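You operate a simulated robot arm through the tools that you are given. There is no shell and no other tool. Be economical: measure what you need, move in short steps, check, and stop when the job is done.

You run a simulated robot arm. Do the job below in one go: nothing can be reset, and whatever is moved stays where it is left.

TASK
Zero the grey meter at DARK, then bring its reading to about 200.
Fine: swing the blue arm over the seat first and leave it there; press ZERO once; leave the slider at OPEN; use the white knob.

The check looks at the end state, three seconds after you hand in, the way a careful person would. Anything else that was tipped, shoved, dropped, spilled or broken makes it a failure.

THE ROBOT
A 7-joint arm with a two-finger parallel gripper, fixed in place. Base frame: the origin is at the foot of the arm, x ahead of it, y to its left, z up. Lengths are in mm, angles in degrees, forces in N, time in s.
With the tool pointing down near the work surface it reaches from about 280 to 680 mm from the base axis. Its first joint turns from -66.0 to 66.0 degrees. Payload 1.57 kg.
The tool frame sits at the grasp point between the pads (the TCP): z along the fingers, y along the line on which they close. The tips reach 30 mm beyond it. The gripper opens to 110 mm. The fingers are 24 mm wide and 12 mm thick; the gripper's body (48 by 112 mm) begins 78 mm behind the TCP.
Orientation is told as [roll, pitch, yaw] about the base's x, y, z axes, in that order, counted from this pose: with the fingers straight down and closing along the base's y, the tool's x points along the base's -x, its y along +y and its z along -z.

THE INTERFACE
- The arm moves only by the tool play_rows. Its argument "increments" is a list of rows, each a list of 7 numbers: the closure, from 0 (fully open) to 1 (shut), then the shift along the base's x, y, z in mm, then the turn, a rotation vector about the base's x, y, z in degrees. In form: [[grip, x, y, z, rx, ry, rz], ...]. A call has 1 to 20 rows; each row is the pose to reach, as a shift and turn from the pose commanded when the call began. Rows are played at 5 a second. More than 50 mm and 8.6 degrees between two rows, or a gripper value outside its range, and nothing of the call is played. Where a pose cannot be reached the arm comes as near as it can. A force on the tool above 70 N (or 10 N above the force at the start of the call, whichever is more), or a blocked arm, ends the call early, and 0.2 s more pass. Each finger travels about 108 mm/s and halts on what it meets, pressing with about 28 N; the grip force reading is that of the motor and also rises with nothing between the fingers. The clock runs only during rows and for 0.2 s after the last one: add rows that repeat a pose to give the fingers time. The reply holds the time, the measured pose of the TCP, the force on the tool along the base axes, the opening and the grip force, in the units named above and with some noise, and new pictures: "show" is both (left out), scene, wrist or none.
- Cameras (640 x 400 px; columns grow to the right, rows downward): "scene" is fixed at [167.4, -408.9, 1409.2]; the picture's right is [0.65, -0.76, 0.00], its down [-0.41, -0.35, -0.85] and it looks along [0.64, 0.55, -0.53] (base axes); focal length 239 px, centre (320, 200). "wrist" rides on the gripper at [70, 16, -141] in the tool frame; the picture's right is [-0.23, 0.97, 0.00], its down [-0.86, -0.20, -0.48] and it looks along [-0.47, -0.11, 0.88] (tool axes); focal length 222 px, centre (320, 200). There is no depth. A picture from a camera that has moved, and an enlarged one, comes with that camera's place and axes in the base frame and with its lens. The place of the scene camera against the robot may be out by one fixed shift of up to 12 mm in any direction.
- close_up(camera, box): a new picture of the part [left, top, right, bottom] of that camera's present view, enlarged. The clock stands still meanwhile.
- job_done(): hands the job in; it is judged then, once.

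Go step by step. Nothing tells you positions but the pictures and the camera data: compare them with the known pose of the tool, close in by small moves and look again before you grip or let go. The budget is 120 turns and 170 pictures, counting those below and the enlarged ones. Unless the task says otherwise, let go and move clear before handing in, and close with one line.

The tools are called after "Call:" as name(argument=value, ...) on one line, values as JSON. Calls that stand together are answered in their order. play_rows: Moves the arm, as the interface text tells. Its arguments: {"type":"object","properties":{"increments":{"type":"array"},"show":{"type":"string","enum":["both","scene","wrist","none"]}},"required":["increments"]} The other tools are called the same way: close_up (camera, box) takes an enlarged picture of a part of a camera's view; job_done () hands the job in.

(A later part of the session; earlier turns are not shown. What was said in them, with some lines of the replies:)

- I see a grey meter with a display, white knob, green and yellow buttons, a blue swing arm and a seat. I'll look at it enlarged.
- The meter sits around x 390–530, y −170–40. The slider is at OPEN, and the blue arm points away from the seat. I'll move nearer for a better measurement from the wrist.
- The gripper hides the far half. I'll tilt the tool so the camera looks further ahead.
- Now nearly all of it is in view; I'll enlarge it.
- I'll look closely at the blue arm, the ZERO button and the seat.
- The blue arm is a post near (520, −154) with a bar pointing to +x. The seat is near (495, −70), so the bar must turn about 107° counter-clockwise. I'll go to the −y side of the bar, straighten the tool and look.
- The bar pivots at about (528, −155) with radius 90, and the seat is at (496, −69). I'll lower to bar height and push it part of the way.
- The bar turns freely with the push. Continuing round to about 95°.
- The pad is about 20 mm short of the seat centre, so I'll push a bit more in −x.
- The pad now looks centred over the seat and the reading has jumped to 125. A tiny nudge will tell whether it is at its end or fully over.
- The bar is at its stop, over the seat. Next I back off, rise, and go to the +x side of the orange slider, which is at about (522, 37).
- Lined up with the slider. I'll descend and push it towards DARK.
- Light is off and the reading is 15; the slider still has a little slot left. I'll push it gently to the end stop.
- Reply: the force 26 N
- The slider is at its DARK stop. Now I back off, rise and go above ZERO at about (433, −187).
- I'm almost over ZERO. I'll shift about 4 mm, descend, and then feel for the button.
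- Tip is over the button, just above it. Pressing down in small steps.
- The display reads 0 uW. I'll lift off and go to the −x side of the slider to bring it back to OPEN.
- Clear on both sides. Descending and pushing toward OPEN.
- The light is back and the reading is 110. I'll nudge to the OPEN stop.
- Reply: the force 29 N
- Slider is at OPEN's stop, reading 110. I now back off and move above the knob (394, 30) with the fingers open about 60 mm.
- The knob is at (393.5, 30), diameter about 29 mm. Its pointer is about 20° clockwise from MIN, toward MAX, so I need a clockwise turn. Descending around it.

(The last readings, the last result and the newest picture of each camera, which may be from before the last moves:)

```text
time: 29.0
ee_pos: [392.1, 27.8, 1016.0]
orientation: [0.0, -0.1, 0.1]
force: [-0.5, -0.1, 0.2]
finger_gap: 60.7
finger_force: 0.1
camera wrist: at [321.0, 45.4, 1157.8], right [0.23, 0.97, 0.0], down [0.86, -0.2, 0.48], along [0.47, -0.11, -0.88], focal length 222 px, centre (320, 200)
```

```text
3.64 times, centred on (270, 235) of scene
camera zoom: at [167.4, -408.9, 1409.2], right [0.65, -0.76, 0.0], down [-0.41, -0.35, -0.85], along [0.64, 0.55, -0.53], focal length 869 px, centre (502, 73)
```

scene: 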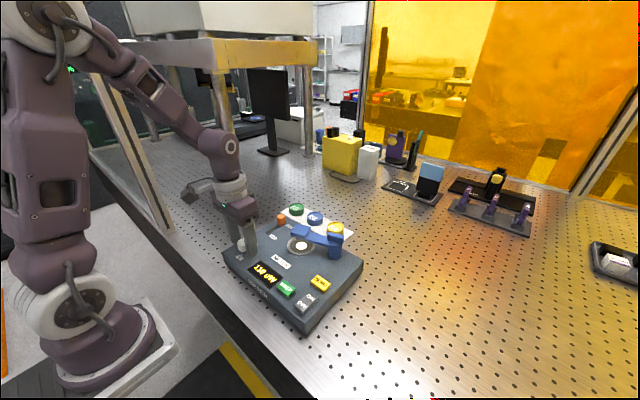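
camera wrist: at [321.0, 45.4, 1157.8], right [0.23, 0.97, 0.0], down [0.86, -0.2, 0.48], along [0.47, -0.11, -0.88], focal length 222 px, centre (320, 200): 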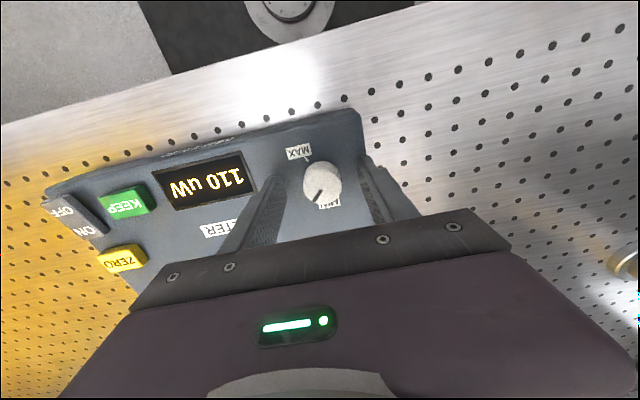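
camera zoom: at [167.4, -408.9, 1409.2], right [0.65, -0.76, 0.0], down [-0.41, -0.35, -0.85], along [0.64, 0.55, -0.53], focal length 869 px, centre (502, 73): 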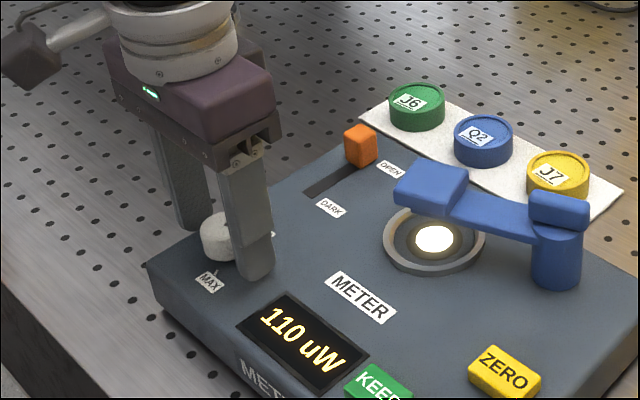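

The knob sits about 2–3 mm toward +y of my centre. I'll correct and close gently.

Call:
play_rows(increments=[[0.45, 1, 2, 0, 0, 0, 0], [0.6, 1, 2, 0, 0, 0, 0], [0.68, 1, 2, 0, 0, 0, 0], [0.72, 1, 2, 0, 0, 0, 0], [0.75, 1, 2, 0, 0, 0, 0], [0.77, 1, 2, 0, 0, 0, 0], [0.77, 1, 2, 0, 0, 0, 0]])

Call:
close_up(camera="wrist", box=[240, 120, 400, 240])

```text
time: 30.6
ee_pos: [391.8, 30.3, 1017.1]
orientation: [0.0, 0.1, 0.0]
force: [-0.7, -6.6, -0.4]
finger_gap: 30.6
finger_force: 2.9
camera wrist: at [321.7, 47.7, 1158.3], right [0.23, 0.97, 0.0], down [0.86, -0.2, 0.48], along [0.47, -0.11, -0.88], focal length 222 px, centre (320, 200)
```

scene: 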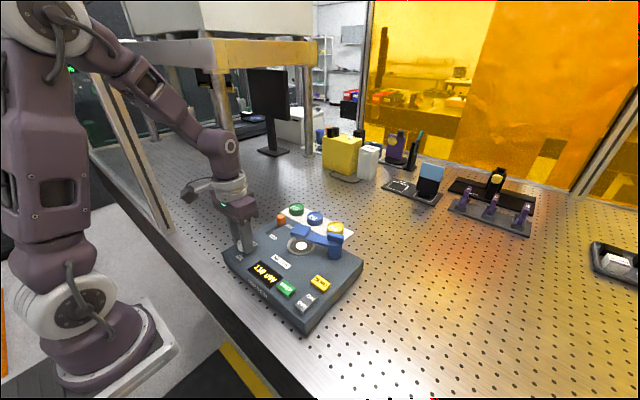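
wrist: 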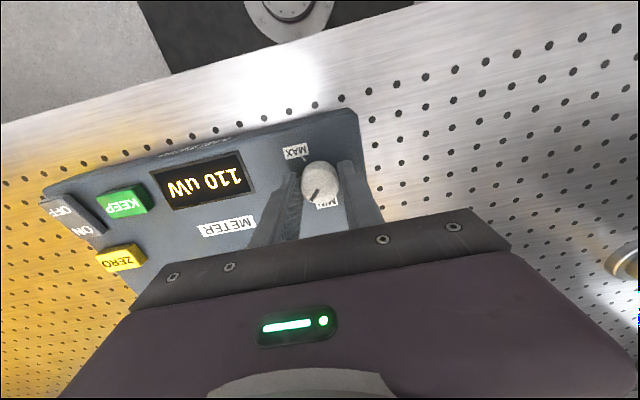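

```text
3.33 times, centred on (320, 180) of wrist
camera zoom: at [321.7, 47.7, 1158.3], right [0.23, 0.97, 0.0], down [0.86, -0.2, 0.48], along [0.47, -0.11, -0.88], focal length 740 px, centre (320, 267)
```

zoom: 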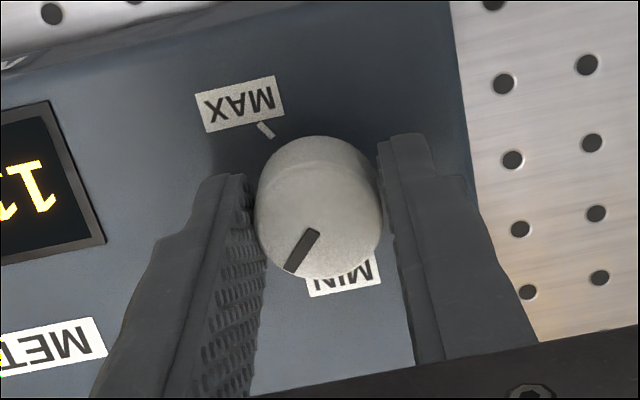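

Contact made. Firm up slightly and turn −10° to test direction and sensitivity.

Call:
play_rows(increments=[[0.8, 0.5, 0.7, 0, 0, 0, 0], [0.82, 0.5, 0.7, 0, 0, 0, 0], [0.82, 0.5, 0.7, 0, 0, 0, -4], [0.82, 0.5, 0.7, 0, 0, 0, -8], [0.82, 0.5, 0.7, 0, 0, 0, -10], [0.82, 0.5, 0.7, 0, 0, 0, -10]], show="wrist")

Call:
close_up(camera="scene", box=[200, 180, 340, 290])

```text
time: 32.0
ee_pos: [391.7, 32.9, 1018.4]
orientation: [-0.1, 0.0, -10.1]
force: [-0.6, -15.8, -11.0]
finger_gap: 33.4
finger_force: 8.0
camera wrist: at [325.3, 61.1, 1159.0], right [0.39, 0.92, 0.0], down [0.81, -0.35, 0.48], along [0.44, -0.19, -0.88], focal length 222 px, centre (320, 200)
```

wrist: 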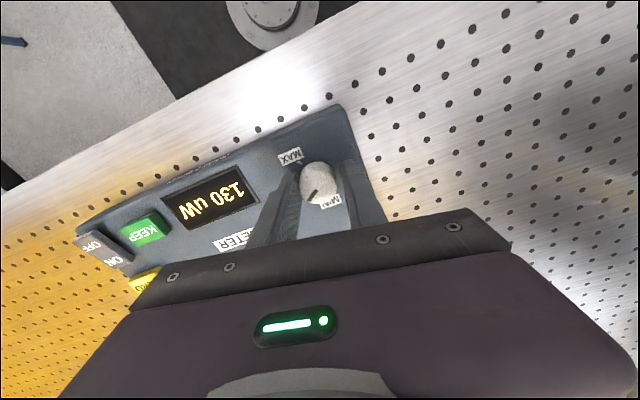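

```text
3.64 times, centred on (270, 235) of scene
camera zoom: at [167.6, -409.4, 1409.1], right [0.65, -0.76, 0.0], down [-0.41, -0.35, -0.85], along [0.64, 0.55, -0.53], focal length 869 px, centre (502, 73)
```

zoom: 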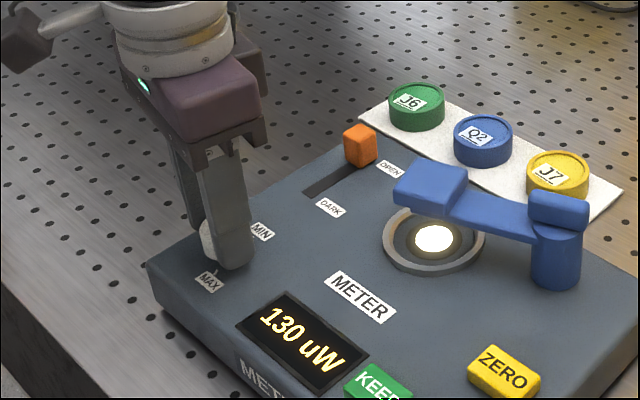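

Clockwise raises it by about 2 uW per degree. There is side load toward −y, so I'll recentre slightly while turning another 15°.

Call:
play_rows(increments=[[0.82, 0, -1.5, -0.7, 0, 0, 0], [0.82, 0, -2.5, -1, 0, 0, -4], [0.82, 0, -2.5, -1, 0, 0, -8], [0.82, 0, -2.5, -1, 0, 0, -12], [0.82, 0, -2.5, -1, 0, 0, -15], [0.82, 0, -2.5, -1, 0, 0, -15]], show="wrist")

Call:
close_up(camera="scene", box=[200, 180, 340, 290])

```text
time: 33.4
ee_pos: [392.8, 29.3, 1017.3]
orientation: [0.0, 0.1, -25.1]
force: [-3.5, -4.5, 18.2]
finger_gap: 29.5
finger_force: 38.8
camera wrist: at [335.2, 75.1, 1158.5], right [0.62, 0.79, 0.0], down [0.69, -0.54, 0.48], along [0.38, -0.3, -0.88], focal length 222 px, centre (320, 200)
```

wrist: 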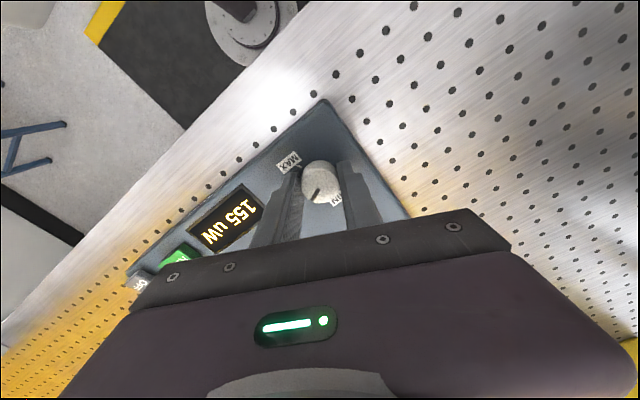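

```text
3.64 times, centred on (270, 235) of scene
camera zoom: at [167.1, -409.1, 1409.2], right [0.65, -0.76, 0.0], down [-0.41, -0.35, -0.85], along [0.64, 0.55, -0.53], focal length 869 px, centre (502, 73)
```

zoom: 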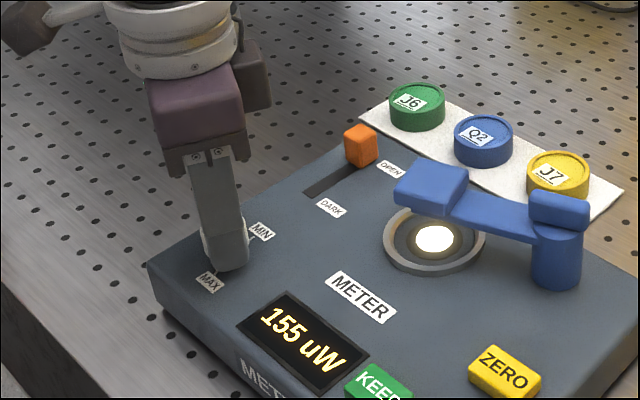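

Now 155, about 1.7–2 per degree. Turning about 22° more and easing z.

Call:
play_rows(increments=[[0.82, 0, 0, 0.7, 0, 0, -5], [0.82, 0, 0, 0.7, 0, 0, -10], [0.82, 0, 0, 0.7, 0, 0, -15], [0.82, 0, 0, 0.7, 0, 0, -20], [0.82, 0, 0, 0.7, 0, 0, -22], [0.82, 0, 0, 0.7, 0, 0, -22]], show="none")

Call:
close_up(camera="scene", box=[200, 180, 340, 290])

```text
time: 34.8
ee_pos: [393.2, 29.6, 1017.3]
orientation: [0.2, -0.1, -47.1]
force: [-0.2, 5.5, 47.2]
finger_gap: 29.3
finger_force: 39.3
```

```text
3.64 times, centred on (270, 235) of scene
camera zoom: at [166.8, -408.8, 1409.3], right [0.65, -0.76, 0.0], down [-0.41, -0.35, -0.85], along [0.64, 0.55, -0.53], focal length 869 px, centre (502, 73)
```

zoom: 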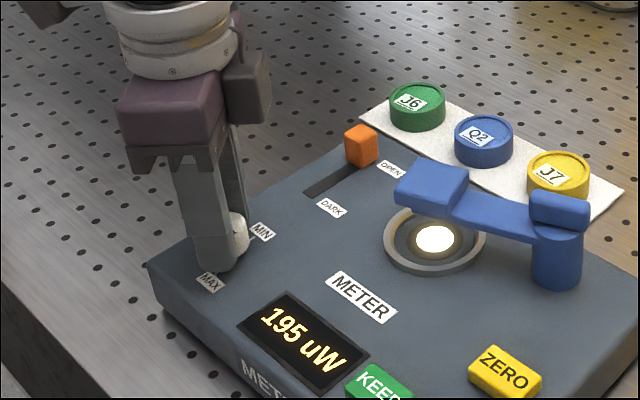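

195 now. A final 3°, with z eased up by 1 mm.

Call:
play_rows(increments=[[0.82, 0, 0, 1, 0, 0, -1.5], [0.82, 0, 0, 1, 0, 0, -3], [0.82, 0, 0, 1, 0, 0, -3]], show="none")

Call:
close_up(camera="scene", box=[200, 180, 340, 290])

```text
time: 35.6
ee_pos: [392.2, 30.2, 1017.7]
orientation: [0.1, 0.0, -50.0]
force: [9.9, 11.5, -6.9]
finger_gap: 29.5
finger_force: 38.8
```

```text
3.64 times, centred on (270, 235) of scene
camera zoom: at [167.8, -408.6, 1409.3], right [0.65, -0.76, 0.0], down [-0.41, -0.35, -0.85], along [0.64, 0.55, -0.53], focal length 869 px, centre (502, 73)
```

zoom: 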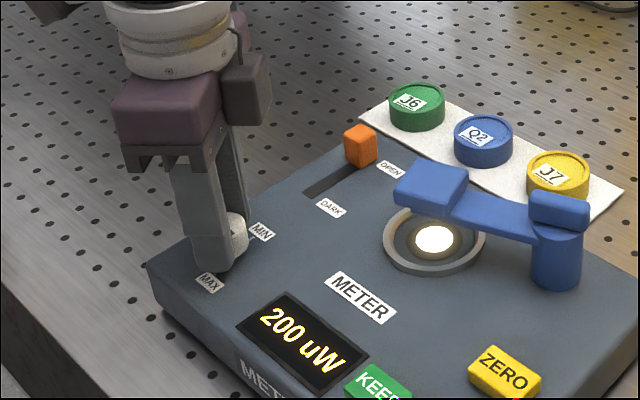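

It reads 200 uW. I release gently and rise straight up.

Call:
play_rows(increments=[[0.7, 0, 0, 0, 0, 0, 0], [0.5, 0, 0, 0, 0, 0, 0], [0.45, 0, 0, 0, 0, 0, 0], [0.45, 0, 0, 30, 0, 0, 0], [0.45, 0, 0, 75, 0, 0, 0], [0.45, -10, 10, 120, 0, 0, 0], [0.45, -20, 40, 150, 0, 0, 0], [0.45, -20, 40, 150, 0, 0, 0]])

Call:
close_up(camera="scene", box=[210, 185, 370, 335])

```text
time: 37.4
ee_pos: [370.8, 71.3, 1167.1]
orientation: [-0.1, 0.0, -49.9]
force: [-0.7, -0.1, 0.4]
finger_gap: 60.6
finger_force: 0.1
camera wrist: at [336.8, 136.0, 1308.1], right [0.89, 0.45, 0.0], down [0.4, -0.78, 0.48], along [0.22, -0.43, -0.88], focal length 222 px, centre (320, 200)
```

scene: 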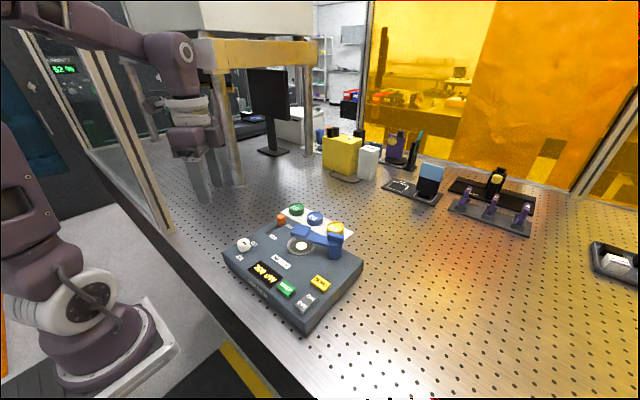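
wrist: 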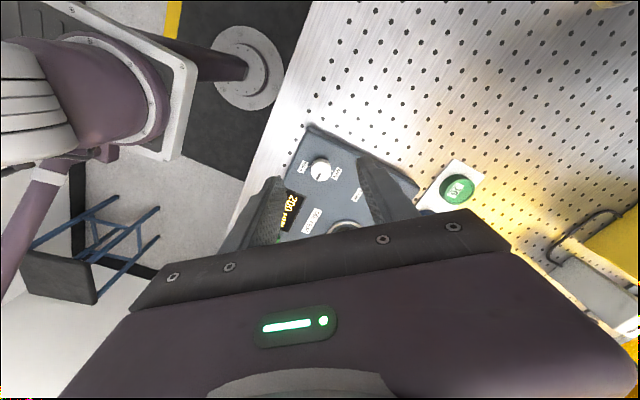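

```text
2.67 times, centred on (290, 260) of scene
camera zoom: at [167.4, -408.9, 1409.2], right [0.65, -0.76, 0.0], down [-0.41, -0.35, -0.85], along [0.64, 0.55, -0.53], focal length 637 px, centre (400, 40)
```

zoom: 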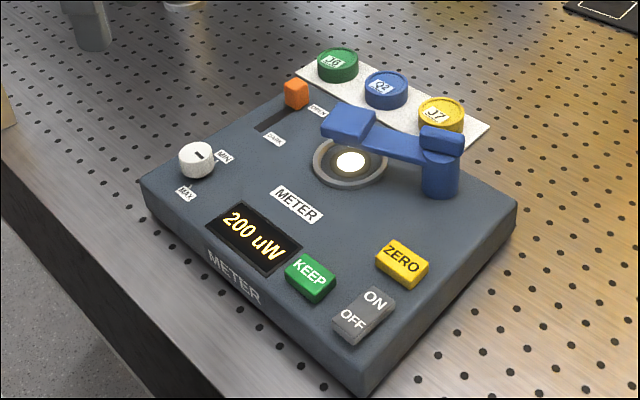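

The meter reads 200 uW, the arm is over the seat, the slider is at OPEN, and the gripper is clear. Handing in.

Call:
job_done()

```text
The job is handed in.
```

The meter was zeroed at DARK with a single ZERO press and now reads 200 uW; the blue arm is over the seat, the slider is at OPEN, and nothing else was disturbed.
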